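You operate a simulated robot arm through the tools that you are given. There is no shell and no other tool.

You run a simulated robot arm. Do the job below in one go: nothing can be reset, and whatever is moved stays where it is left.

TASK
Blow the dust off the blue bearing block in the hood.
Fine: shut the drawer before the air goes on; shut the valve, put the block back, shut the drawer. Set down upright: what you pick out.

Only the result counts: the job must be done as asked and must still hold three seconds after the hand-in. Knocking over, shifting, dropping, spilling or breaking anything else fails it.

THE ROBOT
A 7-joint arm with a two-finger parallel gripper, fixed in place. Base frame: the origin is on the floor under the middle of its stand, x ahead of it, y to its left, z up; the work surface is at about z = 860. Lengths are in mm, angles in degrees, forces in N, time in s.
It reaches about 1479 mm from its shoulder. Its first joint turns from -166.0 to 166.0 degrees. Payload 4.4 kg.
The TCP is the grasp point between the finger pads, 23 mm short of the fingertips. In the tool frame z runs along the fingers and y along their closing line. Largest opening 94 mm; finger width 38, thickness 10; the body of the gripper, 54 by 96 mm, starts 39 mm behind the TCP.
Orientation is that of the tool frame in the base frame, as a unit quaternion [w, x, y, z]. With the fingers straight down and closing along the base's y, the tool's x points along the base's -x, its y along +y and its z along -z.

THE INTERFACE
- The arm moves only by the tool jog_arm. Its argument "deltas" is one flat list of numbers, 7 for each row, row after row: the turn, a rotation vector about the tool's x, y, z in degrees, then the shift along the tool's x, y, z in mm, then the finger opening in mm, from 0 to 94. In form: [ax, ay, az, dx, dy, dz, gripper, ax, ay, az, dx, dy, dz, gripper, ...]. A call has 1 to 20 rows; each row shifts and turns the commanded pose from where the row before left it, along the tool's axes as they then stand. Rows are played at 5 a second. More than 50 mm and 8.6 degrees between two rows, or a gripper value outside its range, and nothing of the call is played. A pose out of reach is approached as far as the arm can. The call stops where the force on the tool passes 90 N (or 10 N more than at its start, if that is more) or the arm is blocked; 0.2 s more then pass. Each finger travels about 72 mm/s and halts on what it meets, pressing with about 28 N; the grip force reading is that of the motor and also rises with nothing between the fingers. The clock runs only during rows and for 0.2 s after the last one: add rows that do not move to give the fingers time. It gives the time, the measured TCP pose, the force on the tool (base axes), the opening and the grip force at its end, in the units of the frame above (readings bear some noise), with the torque about the TCP (base axes, N m) and any sound that the robot's microphone picked up, and new pictures: "show" is both (left out), scene, wrist or none.
- Cameras (640 x 400 px; columns grow to the right, rows downward): "scene" is fixed at [218.6, 500.3, 1537.7]; the picture's right is [-0.39, -0.92, 0.00], its down [-0.49, 0.21, -0.85] and it looks along [0.78, -0.33, -0.53] (base axes); focal length 349 px, centre (320, 200). "wrist" rides on the gripper at [86, 16, -74] in the tool frame; the picture's right is [-0.18, 0.98, 0.00], its down [-0.58, -0.11, -0.81] and it looks along [-0.79, -0.15, 0.59] (tool axes); focal length 243 px, centre (320, 200). There is no depth. A picture from a camera that has moved, and an enlarged one, comes with that camera's place and axes in the base frame and with its lens.
- inspect(camera, box): a new picture of the part [left, top, right, bottom] of that camera's present view, enlarged. It takes no simulated time.
- hand_in(): hands the job in; it is judged then, once.

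Nothing tells you positions but the pictures and the camera data. Unless the task says otherwise, let go and move clear before handing in.

The tools are called after "Emit:" as name(argument=value, ...) on one line, values as JSON. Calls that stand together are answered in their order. jog_arm: Moves the arm, as the interface text tells. Its arguments: {"type":"object","properties":{"deltas":{"type":"array"},"show":{"type":"string","enum":["both","scene","wrist","none"]}},"required":["deltas"]} The other tools are called the same way: inspect (camera, box) takes an enlarged picture of a part of a camera's view; hand_in () hands the job in.

At the start:

```text
t: 0.0
eef_pos: [723.0, 109.9, 1326.5]
tool_rot: [0.0, 0.001, 1.0, 0.0]
wrist_force: [0.6, 0.6, -0.4]
torque: [0.02, -0.01, 0.0]
finger_gap: 94.3
grip_force: 0.0
```

scene: 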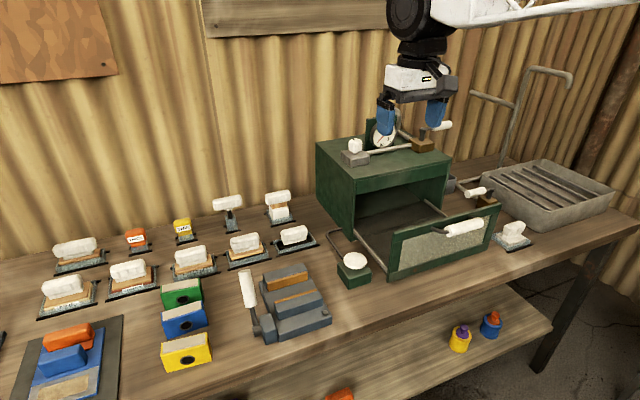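
wrist: 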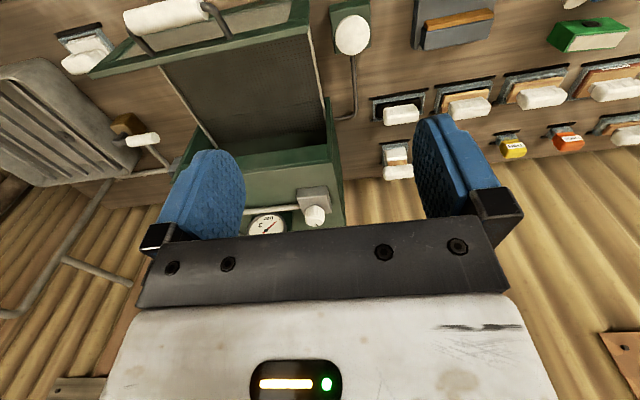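

I see a bench with a green hood (drawer open at the front, gauge and valves on top), several blocks and tagged items. I'll take enlarged views before moving anything.

Emit:
inspect(camera="scene", box=[300, 80, 540, 300])

Emit:
inspect(camera="scene", box=[130, 180, 340, 380])

Emit:
inspect(camera="scene", box=[0, 180, 210, 400])

Emit:
inspect(camera="wrist", box=[60, 0, 380, 240])

Emit:
inspect(camera="wrist", box=[320, 0, 640, 200])

Emit:
inspect(camera="scene", box=[420, 80, 640, 380])

```text
1.82 times, centred on (420, 190) of scene
camera zoom: at [218.6, 500.3, 1537.7], right [-0.39, -0.92, 0.0], down [-0.49, 0.21, -0.85], along [0.78, -0.33, -0.53], focal length 635 px, centre (138, 218)
```

zoom: 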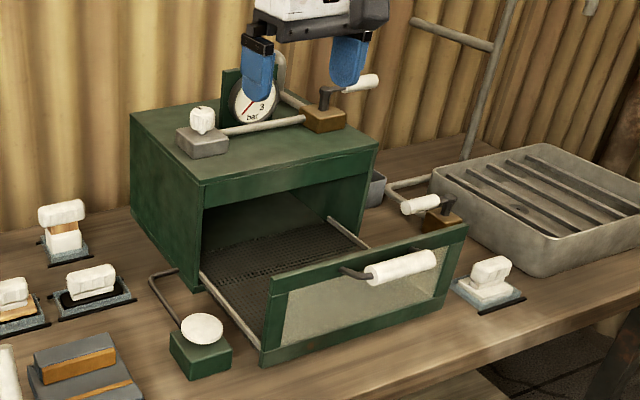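

```text
2.00 times, centred on (235, 280) of scene
camera zoom: at [218.6, 500.3, 1537.7], right [-0.39, -0.92, 0.0], down [-0.49, 0.21, -0.85], along [0.78, -0.33, -0.53], focal length 698 px, centre (490, 40)
```

zoom: 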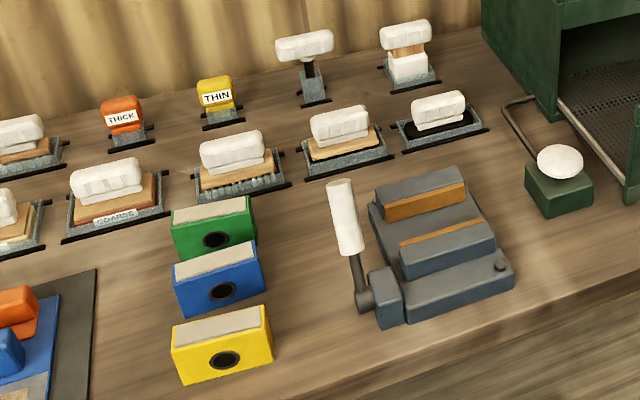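

```text
1.82 times, centred on (105, 290) of scene
camera zoom: at [218.6, 500.3, 1537.7], right [-0.39, -0.92, 0.0], down [-0.49, 0.21, -0.85], along [0.78, -0.33, -0.53], focal length 635 px, centre (711, 36)
```

zoom: 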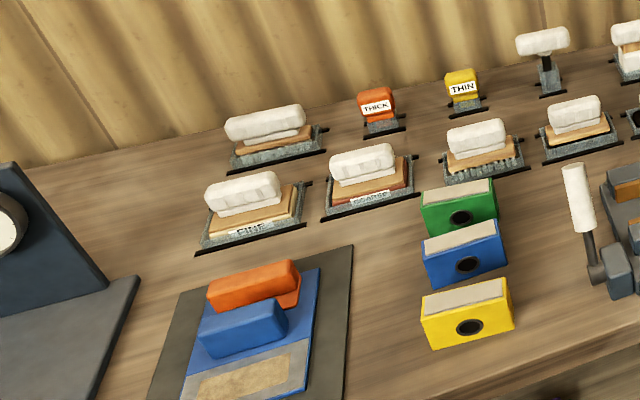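

```text
1.67 times, centred on (220, 120) of wrist
camera zoom: at [636.4, 126.0, 1401.0], right [0.18, 0.98, 0.0], down [0.58, -0.11, 0.81], along [0.79, -0.15, -0.59], focal length 404 px, centre (487, 333)
```

zoom: 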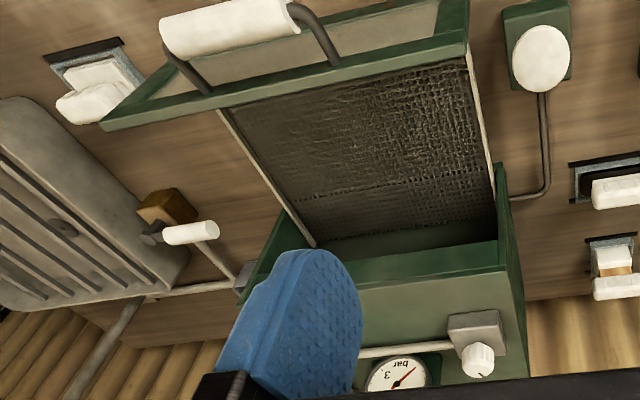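

```text
2.00 times, centred on (480, 100) of wrist
camera zoom: at [636.4, 126.0, 1401.0], right [0.18, 0.98, 0.0], down [0.58, -0.11, 0.81], along [0.79, -0.15, -0.59], focal length 485 px, centre (0, 400)
```

zoom: 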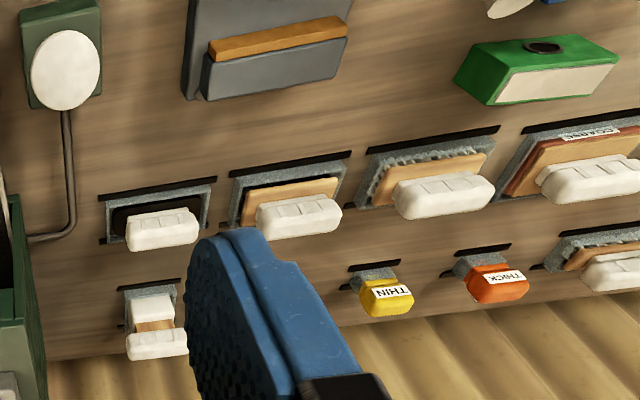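

```text
1.33 times, centred on (530, 230) of scene
camera zoom: at [218.6, 500.3, 1537.7], right [-0.39, -0.92, 0.0], down [-0.49, 0.21, -0.85], along [0.78, -0.33, -0.53], focal length 466 px, centre (40, 160)
```

zoom: 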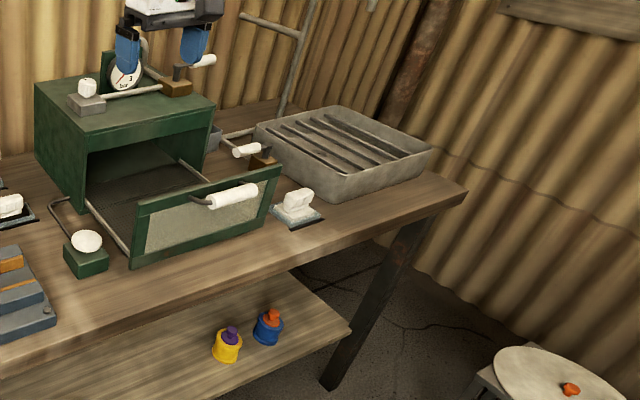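

The blue block stands in the column of three at about (829, 578) on the bench. The drawer is open about 180 mm, and the valve lever is on the hood top. I'll shift the arm in free air to see the hood's valve and gauge unobstructed.

Emit:
jog_arm(deltas=[0, 0, 0, 40, -45, 0, 94, 0, 0, 0, 40, -45, 0, 94, 0, 0, 0, 40, -45, 0, 94, 0, 0, 0, 0, 0, 0, 94])

```text
refused: row 1 steps farther than a row can; nothing moved
```

That row exceeded 50 mm combined, so nothing moved. I'll repeat the same shift in smaller steps.

Emit:
jog_arm(deltas=[0, 0, 0, 30, -35, 0, 94, 0, 0, 0, 30, -35, 0, 94, 0, 0, 0, 30, -35, 0, 94, 0, 0, 0, 0, -30, 0, 94, 0, 0, 0, 0, 0, 0, 94])

```text
t: 1.2
eef_pos: [632.1, -24.9, 1327.2]
tool_rot: [0.0, 0.0, 1.0, 0.0]
wrist_force: [-0.3, 1.0, 0.6]
torque: [-0.03, 0.03, 0.01]
finger_gap: 94.0
grip_force: 0.0
camera wrist: at [546.5, -9.8, 1401.8], right [0.18, 0.98, 0.0], down [0.58, -0.11, 0.81], along [0.79, -0.15, -0.59], focal length 243 px, centre (320, 200)
```

scene: 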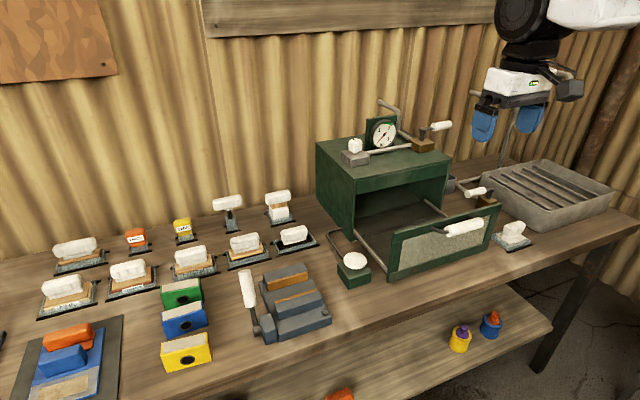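
wrist: 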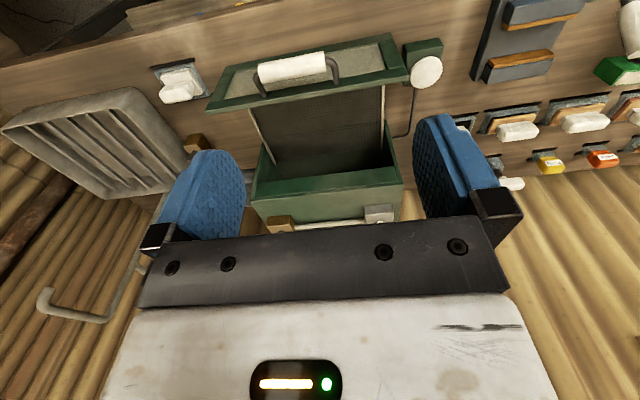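

Emit:
inspect(camera="scene", box=[320, 85, 520, 210])

Emit:
inspect(camera="scene", box=[340, 90, 460, 165])

Emit:
inspect(camera="wrist", box=[200, 30, 460, 240])

Emit:
inspect(camera="scene", box=[430, 160, 550, 260])

Emit:
inspect(camera="scene", box=[320, 220, 440, 300])

Emit:
inspect(camera="scene", box=[150, 270, 230, 380])

```text
3.20 times, centred on (420, 148) of scene
camera zoom: at [218.6, 500.3, 1537.7], right [-0.39, -0.92, 0.0], down [-0.49, 0.21, -0.85], along [0.78, -0.33, -0.53], focal length 1117 px, centre (0, 368)
```

zoom: 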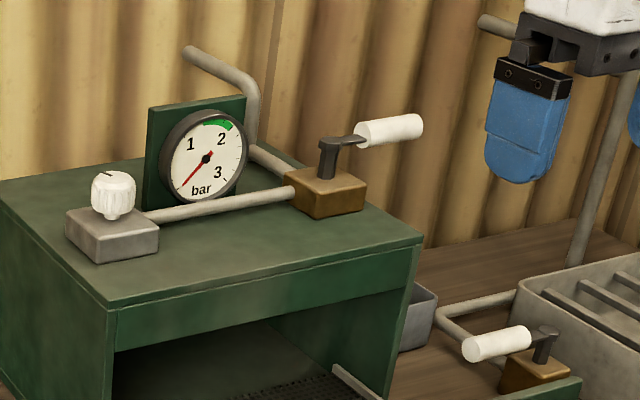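

```text
5.33 times, centred on (400, 128) of scene
camera zoom: at [218.6, 500.3, 1537.7], right [-0.39, -0.92, 0.0], down [-0.49, 0.21, -0.85], along [0.78, -0.33, -0.53], focal length 1862 px, centre (-107, 587)
```

zoom: 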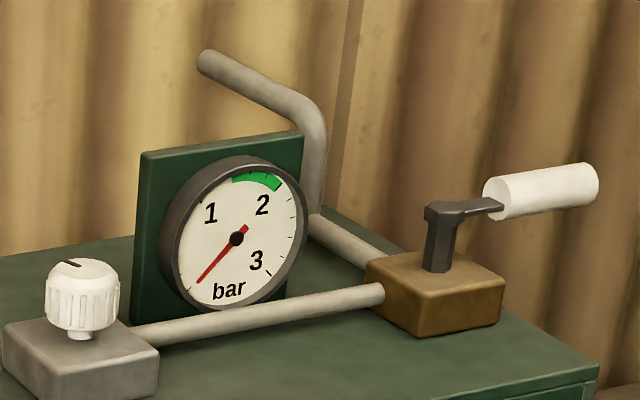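

```text
1.90 times, centred on (330, 135) of wrist
camera zoom: at [546.5, -9.8, 1401.8], right [0.18, 0.98, 0.0], down [0.58, -0.11, 0.81], along [0.79, -0.15, -0.59], focal length 462 px, centre (301, 324)
```

zoom: 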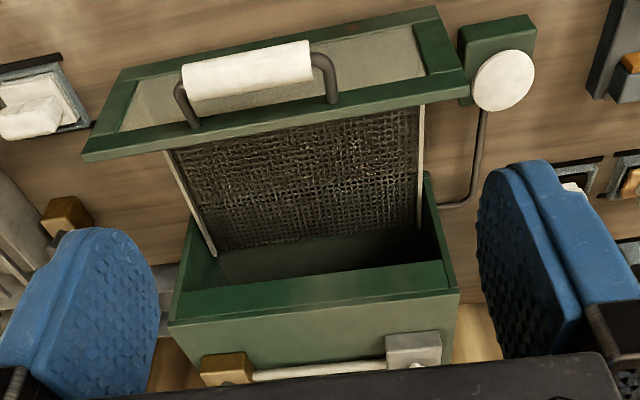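

```text
4.00 times, centred on (490, 210) of scene
camera zoom: at [218.6, 500.3, 1537.7], right [-0.39, -0.92, 0.0], down [-0.49, 0.21, -0.85], along [0.78, -0.33, -0.53], focal length 1396 px, centre (-360, 160)
```

zoom: 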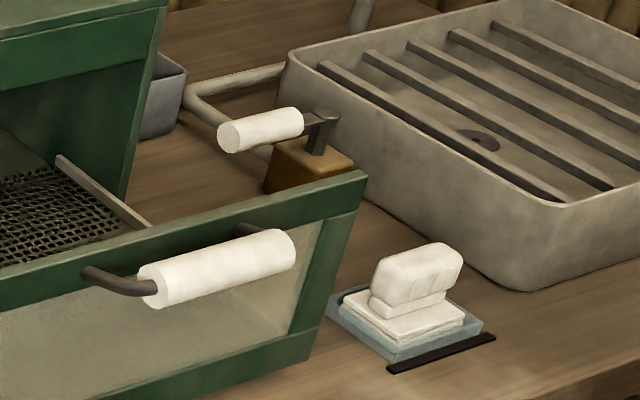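

```text
5.00 times, centred on (380, 260) of scene
camera zoom: at [218.6, 500.3, 1537.7], right [-0.39, -0.92, 0.0], down [-0.49, 0.21, -0.85], along [0.78, -0.33, -0.53], focal length 1746 px, centre (20, -100)
```

zoom: 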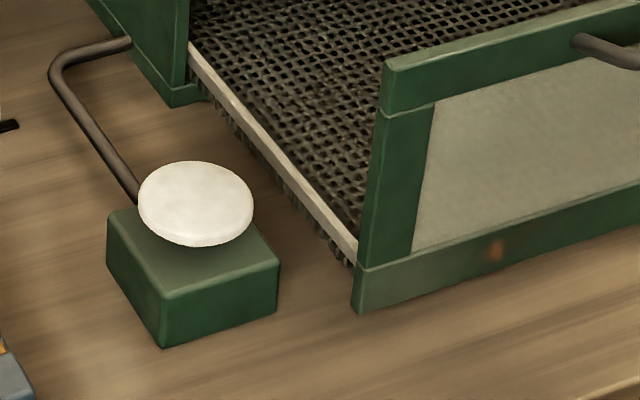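

```text
3.64 times, centred on (190, 325) of scene
camera zoom: at [218.6, 500.3, 1537.7], right [-0.39, -0.92, 0.0], down [-0.49, 0.21, -0.85], along [0.78, -0.33, -0.53], focal length 1270 px, centre (793, -254)
```

zoom: 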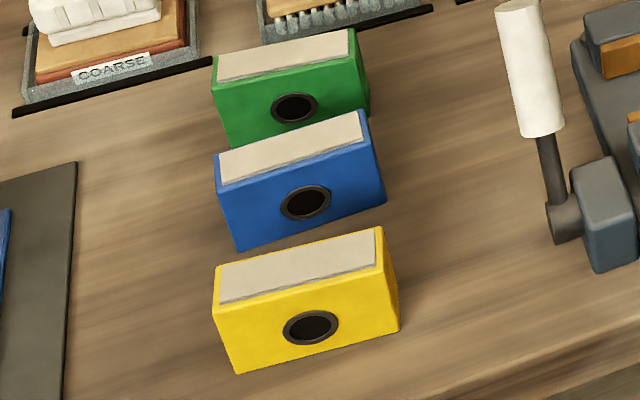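

The gauge reads zero, with a green band just under 2 bar. The lever valve, regulator knob and palm button all belong to the hood's air line. The blue block measures about 30 mm deep (x), 92 mm wide and 56 mm tall, so I'll turn the gripper 90° so it closes along x.

Emit:
jog_arm(deltas=[0, 0, -8.2, 0, 0, 0, 94, 0, 0, -8.2, 0, 0, 0, 94, 0, 0, -8.2, 0, 0, 0, 94, 0, 0, -8.2, 0, 0, 0, 94, 0, 0, -8.2, 0, 0, 0, 94, 0, 0, -8.2, 0, 0, 0, 94, 0, 0, -8.2, 0, 0, 0, 94, 0, 0, -8.2, 0, 0, 0, 94, 0, 0, -8.2, 0, 0, 0, 94, 0, 0, -8.2, 0, 0, 0, 94, 0, 0, -8.0, 0, 0, 0, 94, 0, 0, 0, 0, 0, 0, 94])

```text
t: 3.8
eef_pos: [632.8, -25.0, 1326.9]
tool_rot: [0.0, 0.707, -0.707, -0.001]
wrist_force: [0.2, -0.3, -0.4]
torque: [-0.03, -0.03, -0.02]
finger_gap: 93.9
grip_force: 0.1
camera wrist: at [617.2, -111.7, 1401.0], right [-0.98, 0.18, 0.0], down [0.11, 0.58, 0.81], along [0.15, 0.79, -0.59], focal length 243 px, centre (320, 200)
```

scene: 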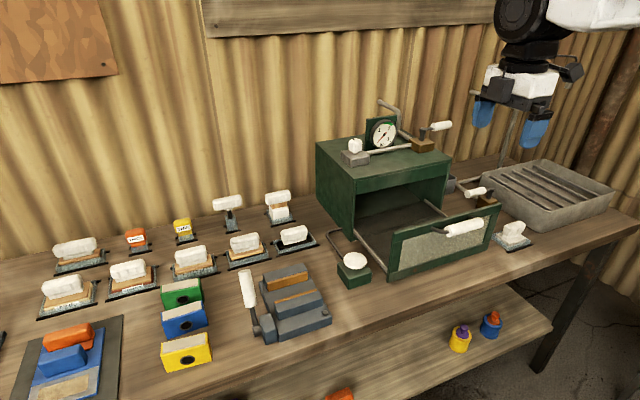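
wrist: 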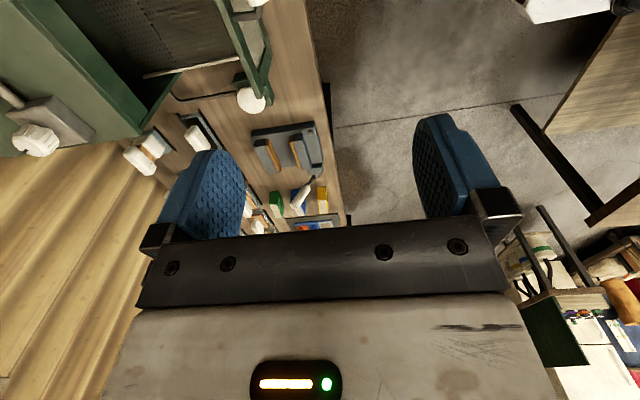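

The rotation worked. Next I'll move high over to the blocks, stopping well above the blue one to look.

Emit:
jog_arm(deltas=[0, 0, 0, -43.07, -13.57, 7.14, 94, 0, 0, 0, -43.07, -13.57, 7.14, 94, 0, 0, 0, -43.07, -13.57, 7.14, 94, 0, 0, 0, -43.07, -13.57, 7.14, 94, 0, 0, 0, -43.07, -13.57, 7.14, 94, 0, 0, 0, -43.07, -13.57, 7.14, 94, 0, 0, 0, -43.07, -13.57, 7.14, 94, 0, 0, 0, -43.07, -13.57, 7.14, 94, 0, 0, 0, -43.07, -13.57, 7.14, 94, 0, 0, 0, -43.07, -13.57, 7.14, 94, 0, 0, 0, -43.07, -13.57, 7.14, 94, 0, 0, 0, -43.07, -13.57, 7.14, 94, 0, 0, 0, -43.07, -13.57, 7.14, 94, 0, 0, 0, -43.07, -13.57, 7.14, 94, 0, 0, 0, 0, 0, 0, 94])

```text
t: 7.0
eef_pos: [823.2, 580.9, 1226.3]
tool_rot: [0.0, -0.707, 0.707, 0.0]
wrist_force: [0.7, 0.4, 0.3]
torque: [-0.01, -0.04, -0.02]
finger_gap: 94.0
grip_force: 0.1
camera wrist: at [806.9, 493.5, 1301.4], right [-0.98, 0.18, 0.0], down [0.11, 0.58, 0.81], along [0.15, 0.79, -0.59], focal length 243 px, centre (320, 200)
```

scene: 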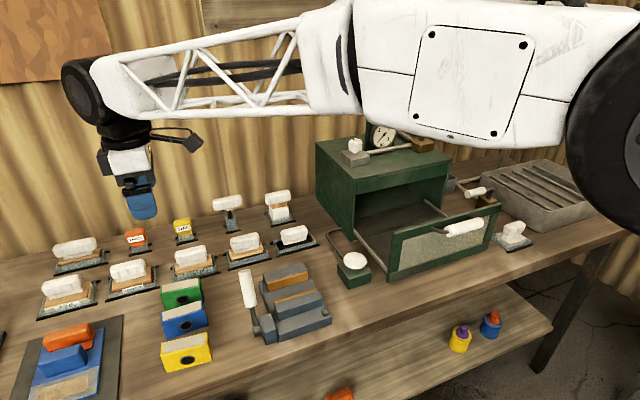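
wrist: 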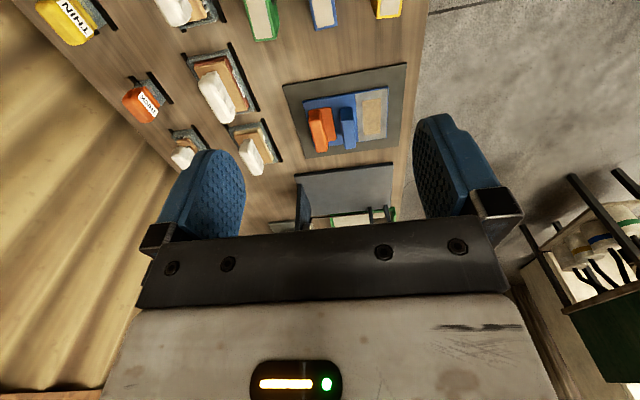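

The blue block sits at the top edge of the wrist view. I'll back off in y and lower a little to measure it properly.

Emit:
jog_arm(deltas=[0, 0, 0, 40, 0, 20, 94, 0, 0, 0, 40, 0, 20, 94, 0, 0, 0, 40, 0, 20, 94, 0, 0, 0, 0, 0, 0, 94], show="wrist")

Emit:
inspect(camera="wrist", box=[220, 0, 440, 130])

```text
t: 8.0
eef_pos: [822.5, 458.3, 1166.8]
tool_rot: [0.0, -0.707, 0.707, 0.0]
wrist_force: [-0.5, -0.1, 0.5]
torque: [-0.01, 0.0, -0.02]
finger_gap: 94.0
grip_force: 0.0
camera wrist: at [806.7, 371.7, 1241.0], right [-0.98, 0.18, 0.0], down [0.11, 0.58, 0.81], along [0.15, 0.79, -0.59], focal length 243 px, centre (320, 200)
```

wrist: 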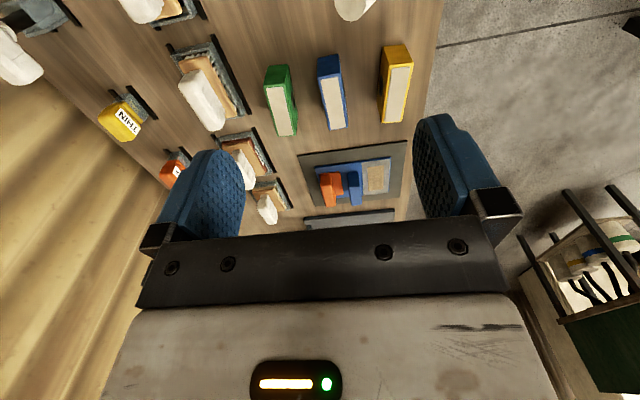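

```text
2.91 times, centred on (330, 65) of wrist
camera zoom: at [806.7, 371.7, 1241.0], right [-0.98, 0.18, 0.0], down [0.11, 0.58, 0.81], along [0.15, 0.79, -0.59], focal length 706 px, centre (291, 593)
```

zoom: 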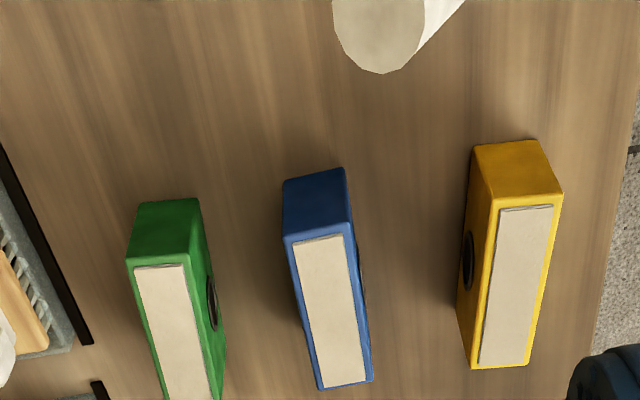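

The blue block's top spans about x 809–839 and y 533–620, with its top at z≈916. Before descending I'll check the clearance between the wrist camera's body and the vise lever.

Emit:
inspect(camera="scene", box=[80, 100, 320, 360])

Emit:
inspect(camera="scene", box=[220, 250, 340, 350])

Emit:
inspect(camera="wrist", box=[260, 0, 440, 60])

```text
1.54 times, centred on (200, 230) of scene
camera zoom: at [218.6, 500.3, 1537.7], right [-0.39, -0.92, 0.0], down [-0.49, 0.21, -0.85], along [0.78, -0.33, -0.53], focal length 537 px, centre (505, 154)
```

zoom: 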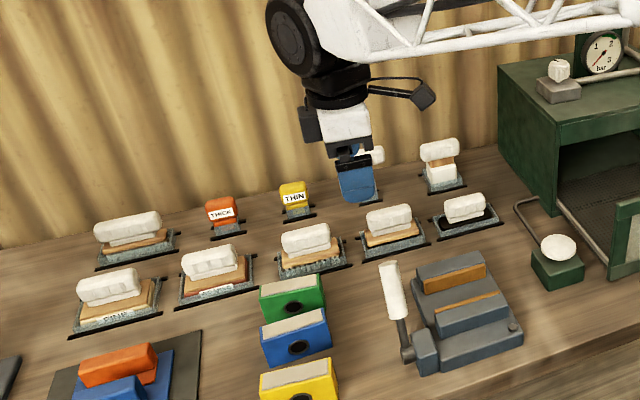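

```text
4.00 times, centred on (280, 300) of scene
camera zoom: at [218.6, 500.3, 1537.7], right [-0.39, -0.92, 0.0], down [-0.49, 0.21, -0.85], along [0.78, -0.33, -0.53], focal length 1396 px, centre (480, -200)
```

zoom: 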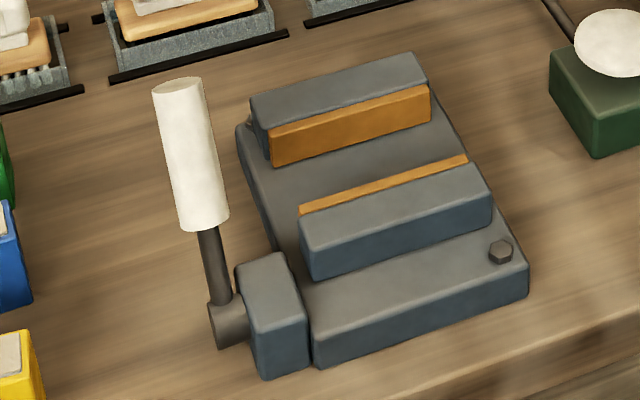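

```text
3.56 times, centred on (350, 30) of wrist
camera zoom: at [806.7, 371.7, 1241.0], right [-0.98, 0.18, 0.0], down [0.11, 0.58, 0.81], along [0.15, 0.79, -0.59], focal length 863 px, centre (213, 804)
```

zoom: 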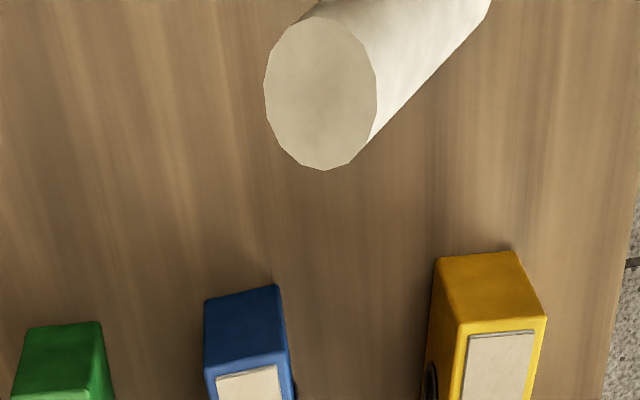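

The vise lever tip is at about (795, 434, 1005), and the camera body should clear it by about 15 mm if I grip slightly to the +y side of centre. I'll move over the block and descend partway to check.

Emit:
jog_arm(deltas=[0, 0, 0, -42.57, -0.6, 0, 80, 0, 0, 0, -42.57, -0.6, 0, 80, 0, 0, 0, -42.57, -0.6, 0, 80, 0, 0, 0, 0, 0, 40, 80, 0, 0, 0, 0, 0, 40, 80, 0, 0, 0, 0, 0, 40, 80, 0, 0, 0, 0, 0, 40, 80, 0, 0, 0, 0, 0, 30, 80, 0, 0, 0, 0, 0, 0, 80])

Emit:
inspect(camera="scene", box=[120, 200, 300, 380])

```text
t: 10.0
eef_pos: [823.7, 587.3, 976.6]
tool_rot: [-0.001, 0.708, -0.707, 0.0]
wrist_force: [0.6, 0.2, 0.2]
torque: [0.01, -0.01, -0.02]
finger_gap: 79.8
grip_force: 0.0
camera wrist: at [807.5, 500.7, 1050.9], right [-0.98, 0.18, 0.0], down [0.11, 0.58, 0.81], along [0.15, 0.79, -0.59], focal length 243 px, centre (320, 200)
```

scene: 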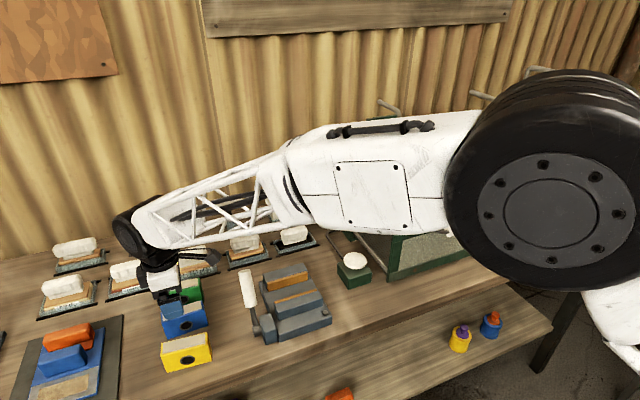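
wrist: 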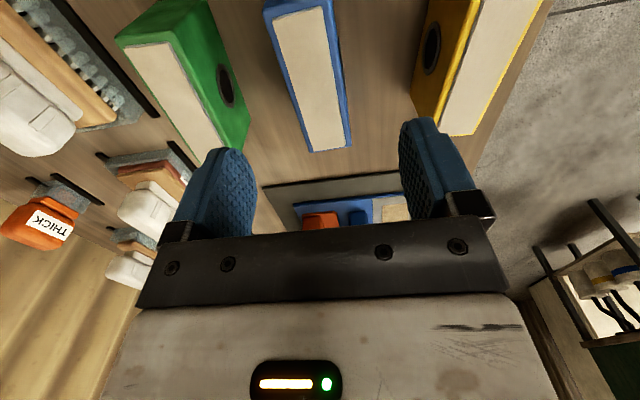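

```text
2.22 times, centred on (210, 290) of scene
camera zoom: at [218.6, 500.3, 1537.7], right [-0.39, -0.92, 0.0], down [-0.49, 0.21, -0.85], along [0.78, -0.33, -0.53], focal length 776 px, centre (564, 0)
```

zoom: 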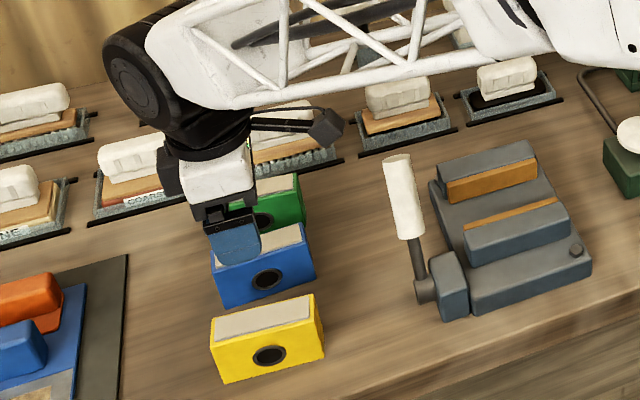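

The camera body is well clear of the vise lever, and the fingers straddle the blue block. I'll descend to grasp height.

Emit:
jog_arm(deltas=[0, 0, 0, 0, 0, 30, 80, 0, 0, 0, 0, 0, 30, 80, 0, 0, 0, 0, 0, 20, 80, 0, 0, 0, 0, 0, 0, 80])

Emit:
inspect(camera="scene", box=[120, 200, 300, 380])

```text
t: 11.0
eef_pos: [824.7, 585.8, 895.2]
tool_rot: [0.001, 0.708, -0.707, 0.0]
wrist_force: [-0.1, -0.5, 0.1]
torque: [-0.01, 0.03, -0.01]
finger_gap: 80.0
grip_force: 0.1
camera wrist: at [808.1, 499.1, 970.5], right [-0.98, 0.18, 0.0], down [0.11, 0.58, 0.81], along [0.15, 0.79, -0.59], focal length 243 px, centre (320, 200)
```

scene: 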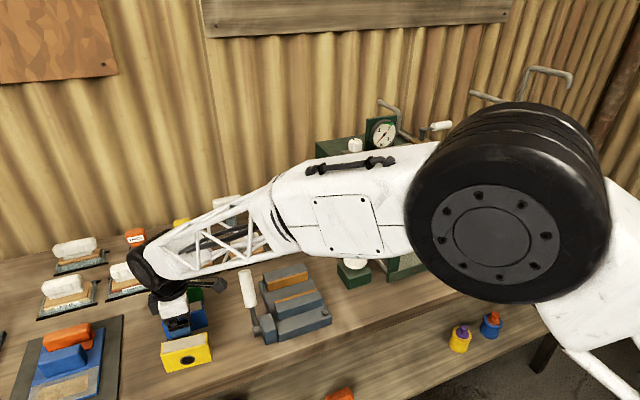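
wrist: 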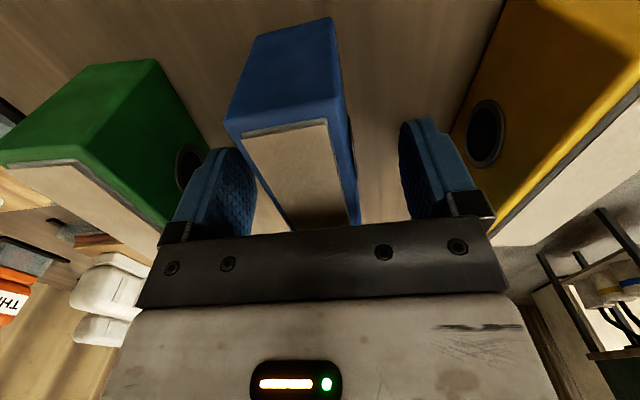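

```text
2.22 times, centred on (210, 290) of scene
camera zoom: at [218.6, 500.3, 1537.7], right [-0.39, -0.92, 0.0], down [-0.49, 0.21, -0.85], along [0.78, -0.33, -0.53], focal length 776 px, centre (564, 0)
```

zoom: 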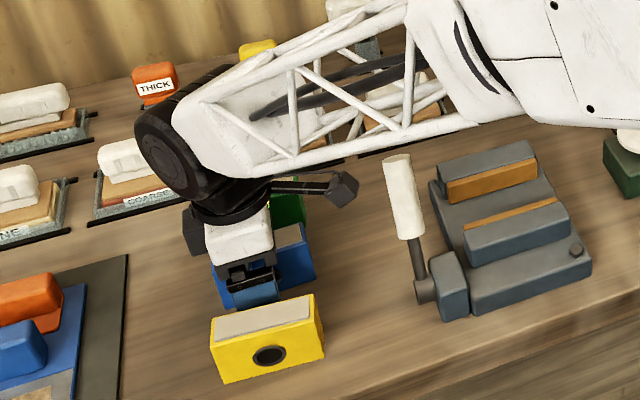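

The fingers are centred around the block, so I'll close on it.

Emit:
jog_arm(deltas=[0, 0, 0, 0, 0, 0, 15, 0, 0, 0, 0, 0, 0, 15, 0, 0, 0, 0, 0, 0, 15, 0, 0, 0, 0, 0, 0, 15, 0, 0, 0, 0, 0, 0, 15], show="wrist")

```text
t: 12.2
eef_pos: [824.0, 586.0, 895.5]
tool_rot: [0.001, 0.707, -0.707, 0.0]
wrist_force: [-0.3, -0.1, 1.1]
torque: [0.05, 0.02, -0.08]
finger_gap: 32.0
grip_force: 27.3
camera wrist: at [808.0, 499.1, 970.8], right [-0.98, 0.18, 0.0], down [0.11, 0.58, 0.81], along [0.15, 0.79, -0.59], focal length 243 px, centre (320, 200)
```

wrist: 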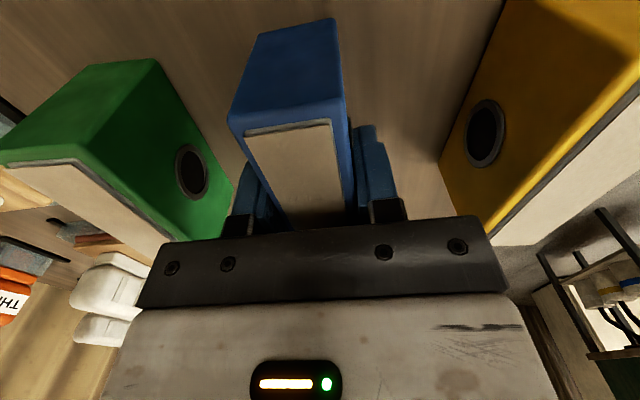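

The block is gripped (gap 32 mm). I'll lift straight up and check that it hangs level.

Emit:
jog_arm(deltas=[0, 0, 0, 0, 0, -15, 15, 0, 0, 0, 0, 0, -25, 15, 0, 0, 0, 0, 0, -30, 15, 0, 0, 0, 0, 0, -40, 15, 0, 0, 0, 0, 0, -40, 15, 0, 0, 0, 0, 0, -40, 15, 0, 0, 0, 0, 0, -40, 15, 0, 0, 0, 0, 0, -40, 15, 0, 0, 0, 0, 0, 0, 15])

```text
t: 14.2
eef_pos: [825.2, 585.9, 1165.5]
tool_rot: [0.0, -0.707, 0.707, 0.0]
wrist_force: [0.0, 0.1, -4.2]
torque: [0.01, 0.01, -0.02]
finger_gap: 32.1
grip_force: 28.0
camera wrist: at [809.3, 499.5, 1240.3], right [-0.98, 0.18, 0.0], down [0.11, 0.58, 0.81], along [0.15, 0.79, -0.59], focal length 243 px, centre (320, 200)
```

scene: 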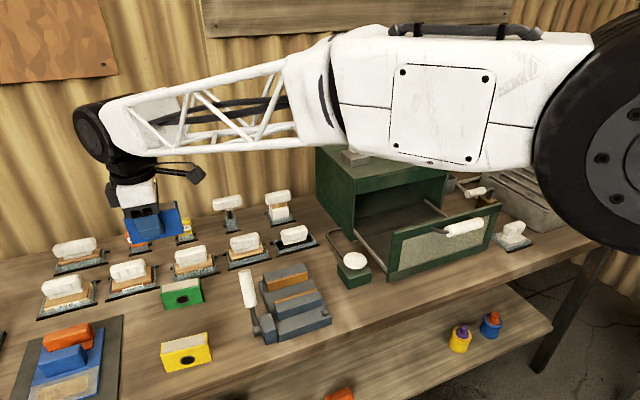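
wrist: 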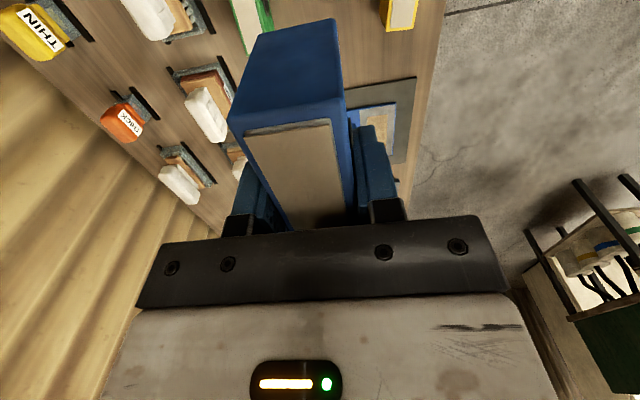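

The block weighs about 4 N and hangs level. I'll carry it at this height over the open drawer, around (862, −86).

Emit:
jog_arm(deltas=[0, 0, 0, 20, -1, 0, 15, 0, 0, 0, 40, -2.2, 0, 15, 0, 0, 0, 44, -2.4, 0, 15, 0, 0, 0, 44, -2.4, 0, 15, 0, 0, 0, 44, -2.4, 0, 15, 0, 0, 0, 44, -2.4, 0, 15, 0, 0, 0, 44, -2.4, 0, 15, 0, 0, 0, 44, -2.4, 0, 15, 0, 0, 0, 44, -2.4, 0, 15, 0, 0, 0, 44, -2.4, 0, 15, 0, 0, 0, 44, -2.4, 0, 15, 0, 0, 0, 44, -2.4, 0, 15, 0, 0, 0, 44, -2.4, 0, 15, 0, 0, 0, 44, -2.4, 0, 15, 0, 0, 0, 44, -2.4, 0, 15, 0, 0, 0, 40, -2.4, 0, 15, 0, 0, 0, 0, 0, 0, 15])

```text
t: 17.8
eef_pos: [859.7, -82.3, 1167.3]
tool_rot: [0.001, 0.707, -0.707, -0.001]
wrist_force: [0.0, 0.5, -4.1]
torque: [0.04, -0.03, 0.02]
finger_gap: 31.7
grip_force: 28.0
camera wrist: at [844.3, -170.5, 1241.0], right [-0.98, 0.18, 0.0], down [0.11, 0.58, 0.81], along [0.15, 0.79, -0.59], focal length 243 px, centre (320, 200)
```

scene: 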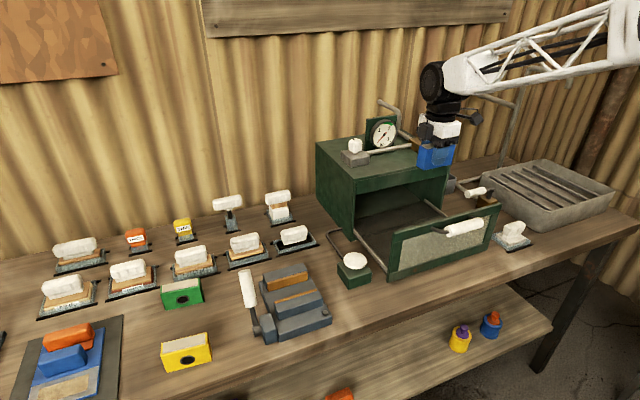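
wrist: 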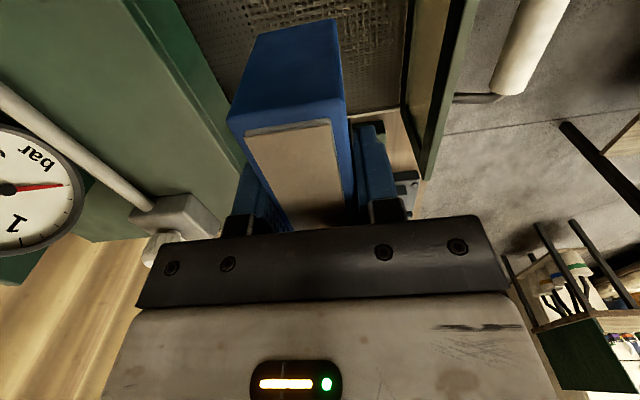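

The block hangs over the tray between the hood front and the drawer panel. I'll zoom in to measure both gaps before lowering.

Emit:
inspect(camera="wrist", box=[160, 0, 480, 230])

Emit:
inspect(camera="scene", box=[340, 90, 520, 290])

```text
1.74 times, centred on (320, 115) of wrist
camera zoom: at [844.3, -170.5, 1241.0], right [-0.98, 0.18, 0.0], down [0.11, 0.58, 0.81], along [0.15, 0.79, -0.59], focal length 422 px, centre (320, 348)
```

zoom: 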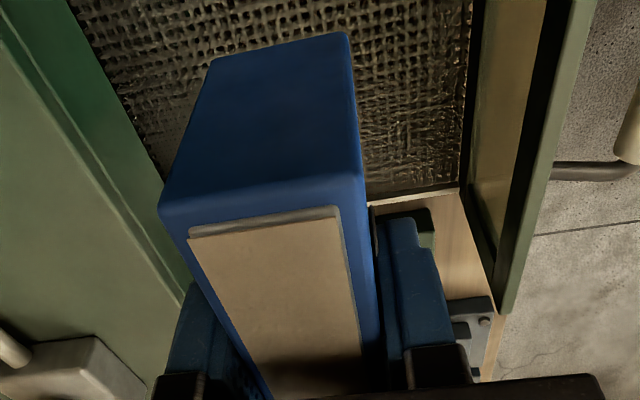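

```text
2.00 times, centred on (430, 190) of scene
camera zoom: at [218.6, 500.3, 1537.7], right [-0.39, -0.92, 0.0], down [-0.49, 0.21, -0.85], along [0.78, -0.33, -0.53], focal length 698 px, centre (100, 220)
```

zoom: 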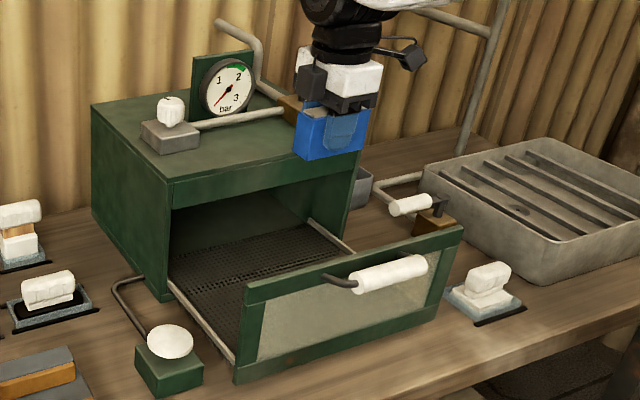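

The free gap runs from x≈762 to x≈960, and the block is centred at 860. I'll lower it most of the way.

Emit:
jog_arm(deltas=[0, 0, 0, 0, 0, 30, 15, 0, 0, 0, 0, 0, 40, 15, 0, 0, 0, 0, 0, 40, 15, 0, 0, 0, 0, 0, 40, 15, 0, 0, 0, 0, 0, 30, 15, 0, 0, 0, 0, 0, 20, 15, 0, 0, 0, 0, 0, 0, 15])

Emit:
inspect(camera="scene", box=[340, 90, 520, 290])

```text
t: 19.4
eef_pos: [862.0, -83.6, 964.7]
tool_rot: [0.0, 0.707, -0.707, 0.0]
wrist_force: [-0.3, 0.5, -5.3]
torque: [0.03, -0.01, 0.01]
finger_gap: 31.9
grip_force: 27.3
camera wrist: at [846.0, -171.6, 1039.5], right [-0.98, 0.18, 0.0], down [0.11, 0.58, 0.81], along [0.15, 0.79, -0.59], focal length 243 px, centre (320, 200)
```

scene: 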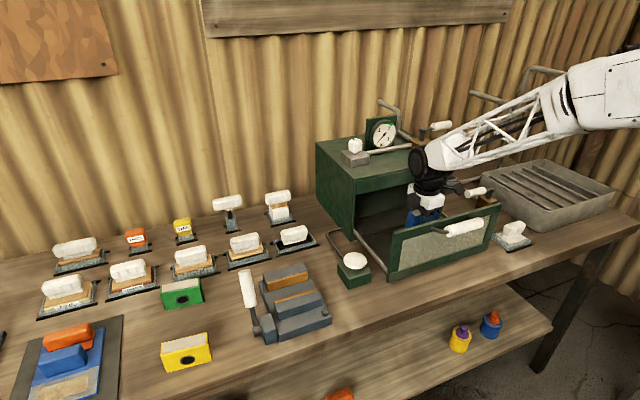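
wrist: 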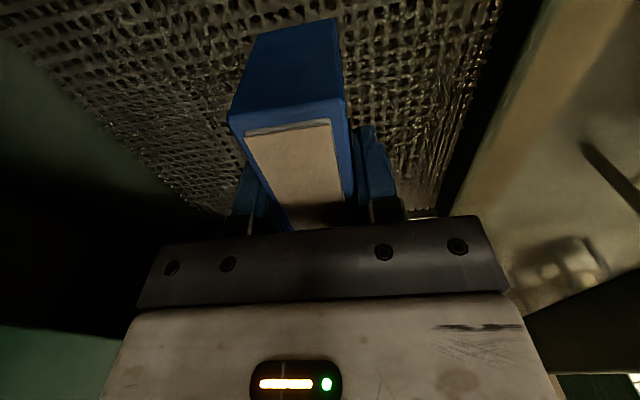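

```text
2.00 times, centred on (430, 190) of scene
camera zoom: at [218.6, 500.3, 1537.7], right [-0.39, -0.92, 0.0], down [-0.49, 0.21, -0.85], along [0.78, -0.33, -0.53], focal length 698 px, centre (100, 220)
```

zoom: 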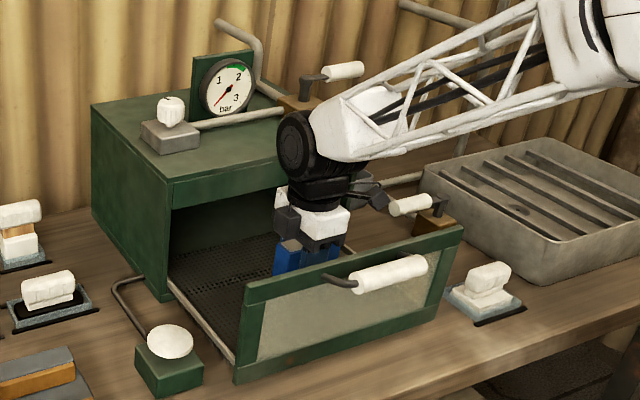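

There is clearance all round, so I'll lower gently in small steps and watch the force.

Emit:
jog_arm(deltas=[0, 0, 0, 0, 0, 10, 15, 0, 0, 0, 0, 0, 10, 15, 0, 0, 0, 0, 0, 5, 15, 0, 0, 0, 0, 0, 0, 15], show="wrist")

```text
t: 20.4
eef_pos: [861.2, -84.4, 941.3]
tool_rot: [0.0, -0.707, 0.707, 0.0]
wrist_force: [0.8, 0.1, -3.9]
torque: [0.02, -0.02, 0.01]
finger_gap: 31.7
grip_force: 27.8
camera wrist: at [845.7, -171.1, 1015.8], right [-0.98, 0.18, 0.0], down [0.11, 0.58, 0.81], along [0.15, 0.79, -0.59], focal length 243 px, centre (320, 200)
```

wrist: 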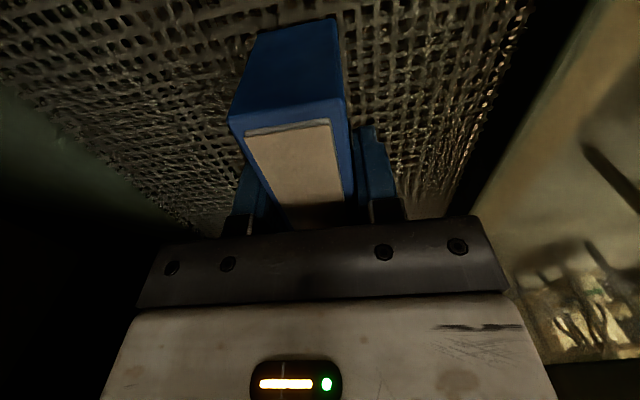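

Emit:
jog_arm(deltas=[0, 0, 0, 0, 0, 5, 15, 0, 0, 0, 0, 0, 5, 15, 0, 0, 0, 0, 0, 0, 15], show="wrist")

```text
t: 21.2
eef_pos: [859.8, -84.4, 931.8]
tool_rot: [0.001, 0.707, -0.707, 0.0]
wrist_force: [-0.3, 0.1, -3.5]
torque: [0.0, 0.01, -0.01]
finger_gap: 31.9
grip_force: 27.5
camera wrist: at [845.3, -171.9, 1005.5], right [-0.98, 0.18, 0.0], down [0.11, 0.58, 0.81], along [0.15, 0.79, -0.59], focal length 243 px, centre (320, 200)
```

wrist: 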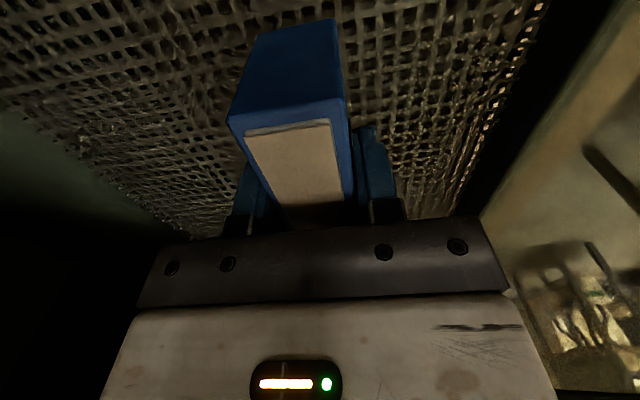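

No contact yet, so I'll keep lowering in small steps.

Emit:
jog_arm(deltas=[0, 0, 0, 0, 0, 3, 15, 0, 0, 0, 0, 0, 3, 15, 0, 0, 0, 0, 0, 0, 15], show="wrist")

```text
t: 22.0
eef_pos: [861.5, -84.0, 926.2]
tool_rot: [0.0, -0.707, 0.707, 0.0]
wrist_force: [0.5, 0.1, -4.2]
torque: [0.04, -0.01, -0.01]
finger_gap: 32.0
grip_force: 28.4
camera wrist: at [845.5, -171.6, 1000.0], right [-0.98, 0.18, 0.0], down [0.11, 0.58, 0.81], along [0.15, 0.79, -0.59], focal length 243 px, centre (320, 200)
```

wrist: 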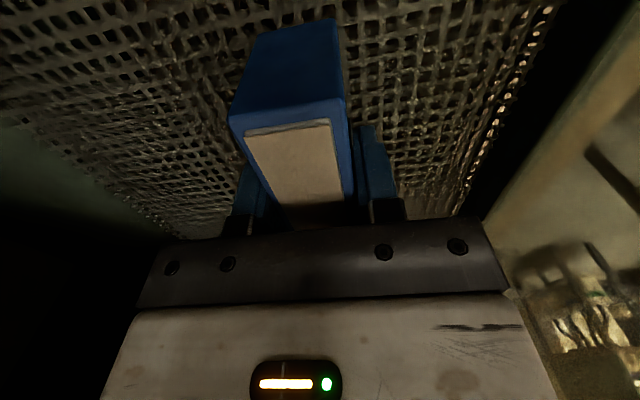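

Emit:
jog_arm(deltas=[0, 0, 0, 0, 0, 3, 15, 0, 0, 0, 0, 0, 3, 15, 0, 0, 0, 0, 0, 0, 15], show="wrist")

```text
t: 22.8
eef_pos: [861.5, -84.8, 919.2]
tool_rot: [0.0, -0.707, 0.707, 0.0]
wrist_force: [0.9, -0.7, 20.2]
torque: [-0.01, 0.02, 0.05]
finger_gap: 32.0
grip_force: 25.4
camera wrist: at [845.8, -171.8, 994.1], right [-0.98, 0.18, 0.0], down [0.11, 0.58, 0.81], along [0.15, 0.79, -0.59], focal length 243 px, centre (320, 200)
```

wrist: 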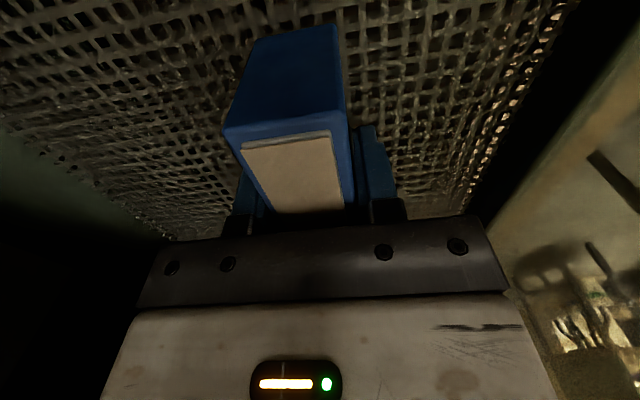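

Contact at z≈919 with about 20 N. I'll ease back 2 mm and open the fingers gently.

Emit:
jog_arm(deltas=[0, 0, 0, 0, 0, -2, 15, 0, 0, 0, 0, 0, 0, 15, 0, 0, 0, 0, 0, 0, 36, 0, 0, 0, 0, 0, 0, 44, 0, 0, 0, 0, 0, 0, 56, 0, 0, 0, 0, 0, 0, 60, 0, 0, 0, 0, 0, 0, 60], show="wrist")

```text
t: 24.4
eef_pos: [861.2, -84.6, 920.5]
tool_rot: [0.0, 0.707, -0.707, 0.0]
wrist_force: [0.1, 0.9, -0.3]
torque: [-0.01, 0.02, 0.02]
finger_gap: 59.8
grip_force: 0.1
camera wrist: at [845.7, -171.8, 995.9], right [-0.98, 0.18, 0.0], down [0.11, 0.58, 0.81], along [0.15, 0.79, -0.59], focal length 243 px, centre (320, 200)
```

wrist: 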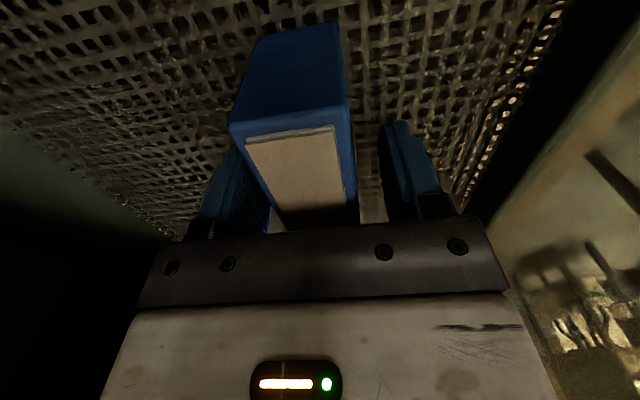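

The block stands upright on the mesh. I'll retract straight up.

Emit:
jog_arm(deltas=[0, 0, 0, 0, 0, -20, 60, 0, 0, 0, 0, 0, -40, 60, 0, 0, 0, 0, 0, -45, 60, 0, 0, 0, 0, 0, -45, 60, 0, 0, 0, 0, 0, -45, 60, 0, 0, 0, 0, 0, -45, 60, 0, 0, 0, 0, 0, -40, 60, 0, 0, 0, 0, 0, 0, 60])

Emit:
inspect(camera="scene", box=[360, 160, 520, 290])

Emit:
inspect(camera="wrist", box=[200, 0, 640, 200])

```text
t: 26.2
eef_pos: [862.5, -86.4, 1199.4]
tool_rot: [0.0, 0.707, -0.707, 0.0]
wrist_force: [0.4, -1.1, -0.1]
torque: [0.03, -0.02, -0.01]
finger_gap: 60.1
grip_force: 0.1
camera wrist: at [846.1, -173.4, 1274.3], right [-0.98, 0.18, 0.0], down [0.11, 0.58, 0.81], along [0.15, 0.79, -0.59], focal length 243 px, centre (320, 200)
```

scene: 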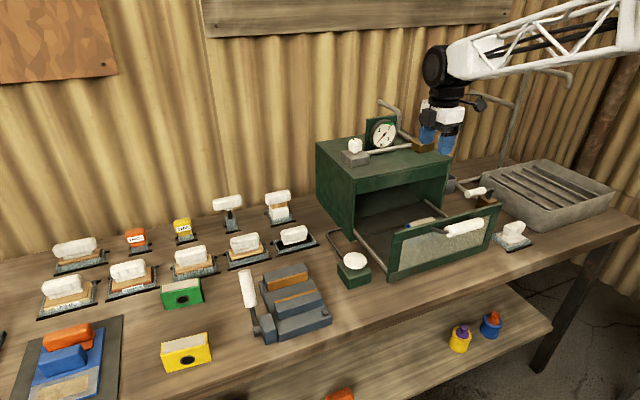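
wrist: 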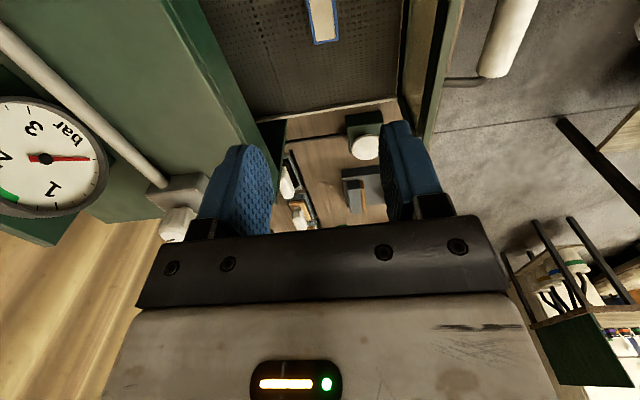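

```text
3.08 times, centred on (440, 225) of scene
camera zoom: at [218.6, 500.3, 1537.7], right [-0.39, -0.92, 0.0], down [-0.49, 0.21, -0.85], along [0.78, -0.33, -0.53], focal length 1074 px, centre (-49, 123)
```

zoom: 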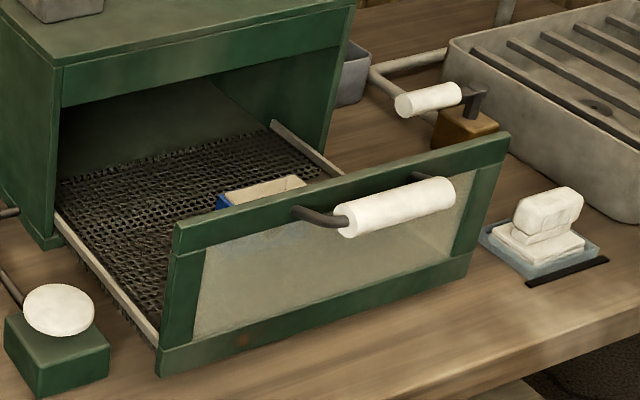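

```text
1.45 times, centred on (420, 100) of wrist
camera zoom: at [846.1, -173.4, 1274.3], right [-0.98, 0.18, 0.0], down [0.11, 0.58, 0.81], along [0.15, 0.79, -0.59], focal length 353 px, centre (174, 346)
```

zoom: 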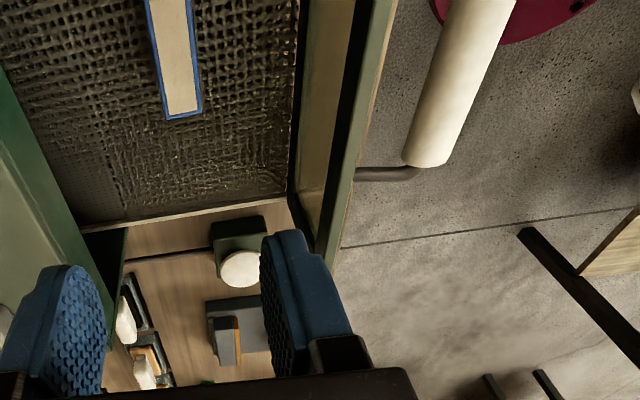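

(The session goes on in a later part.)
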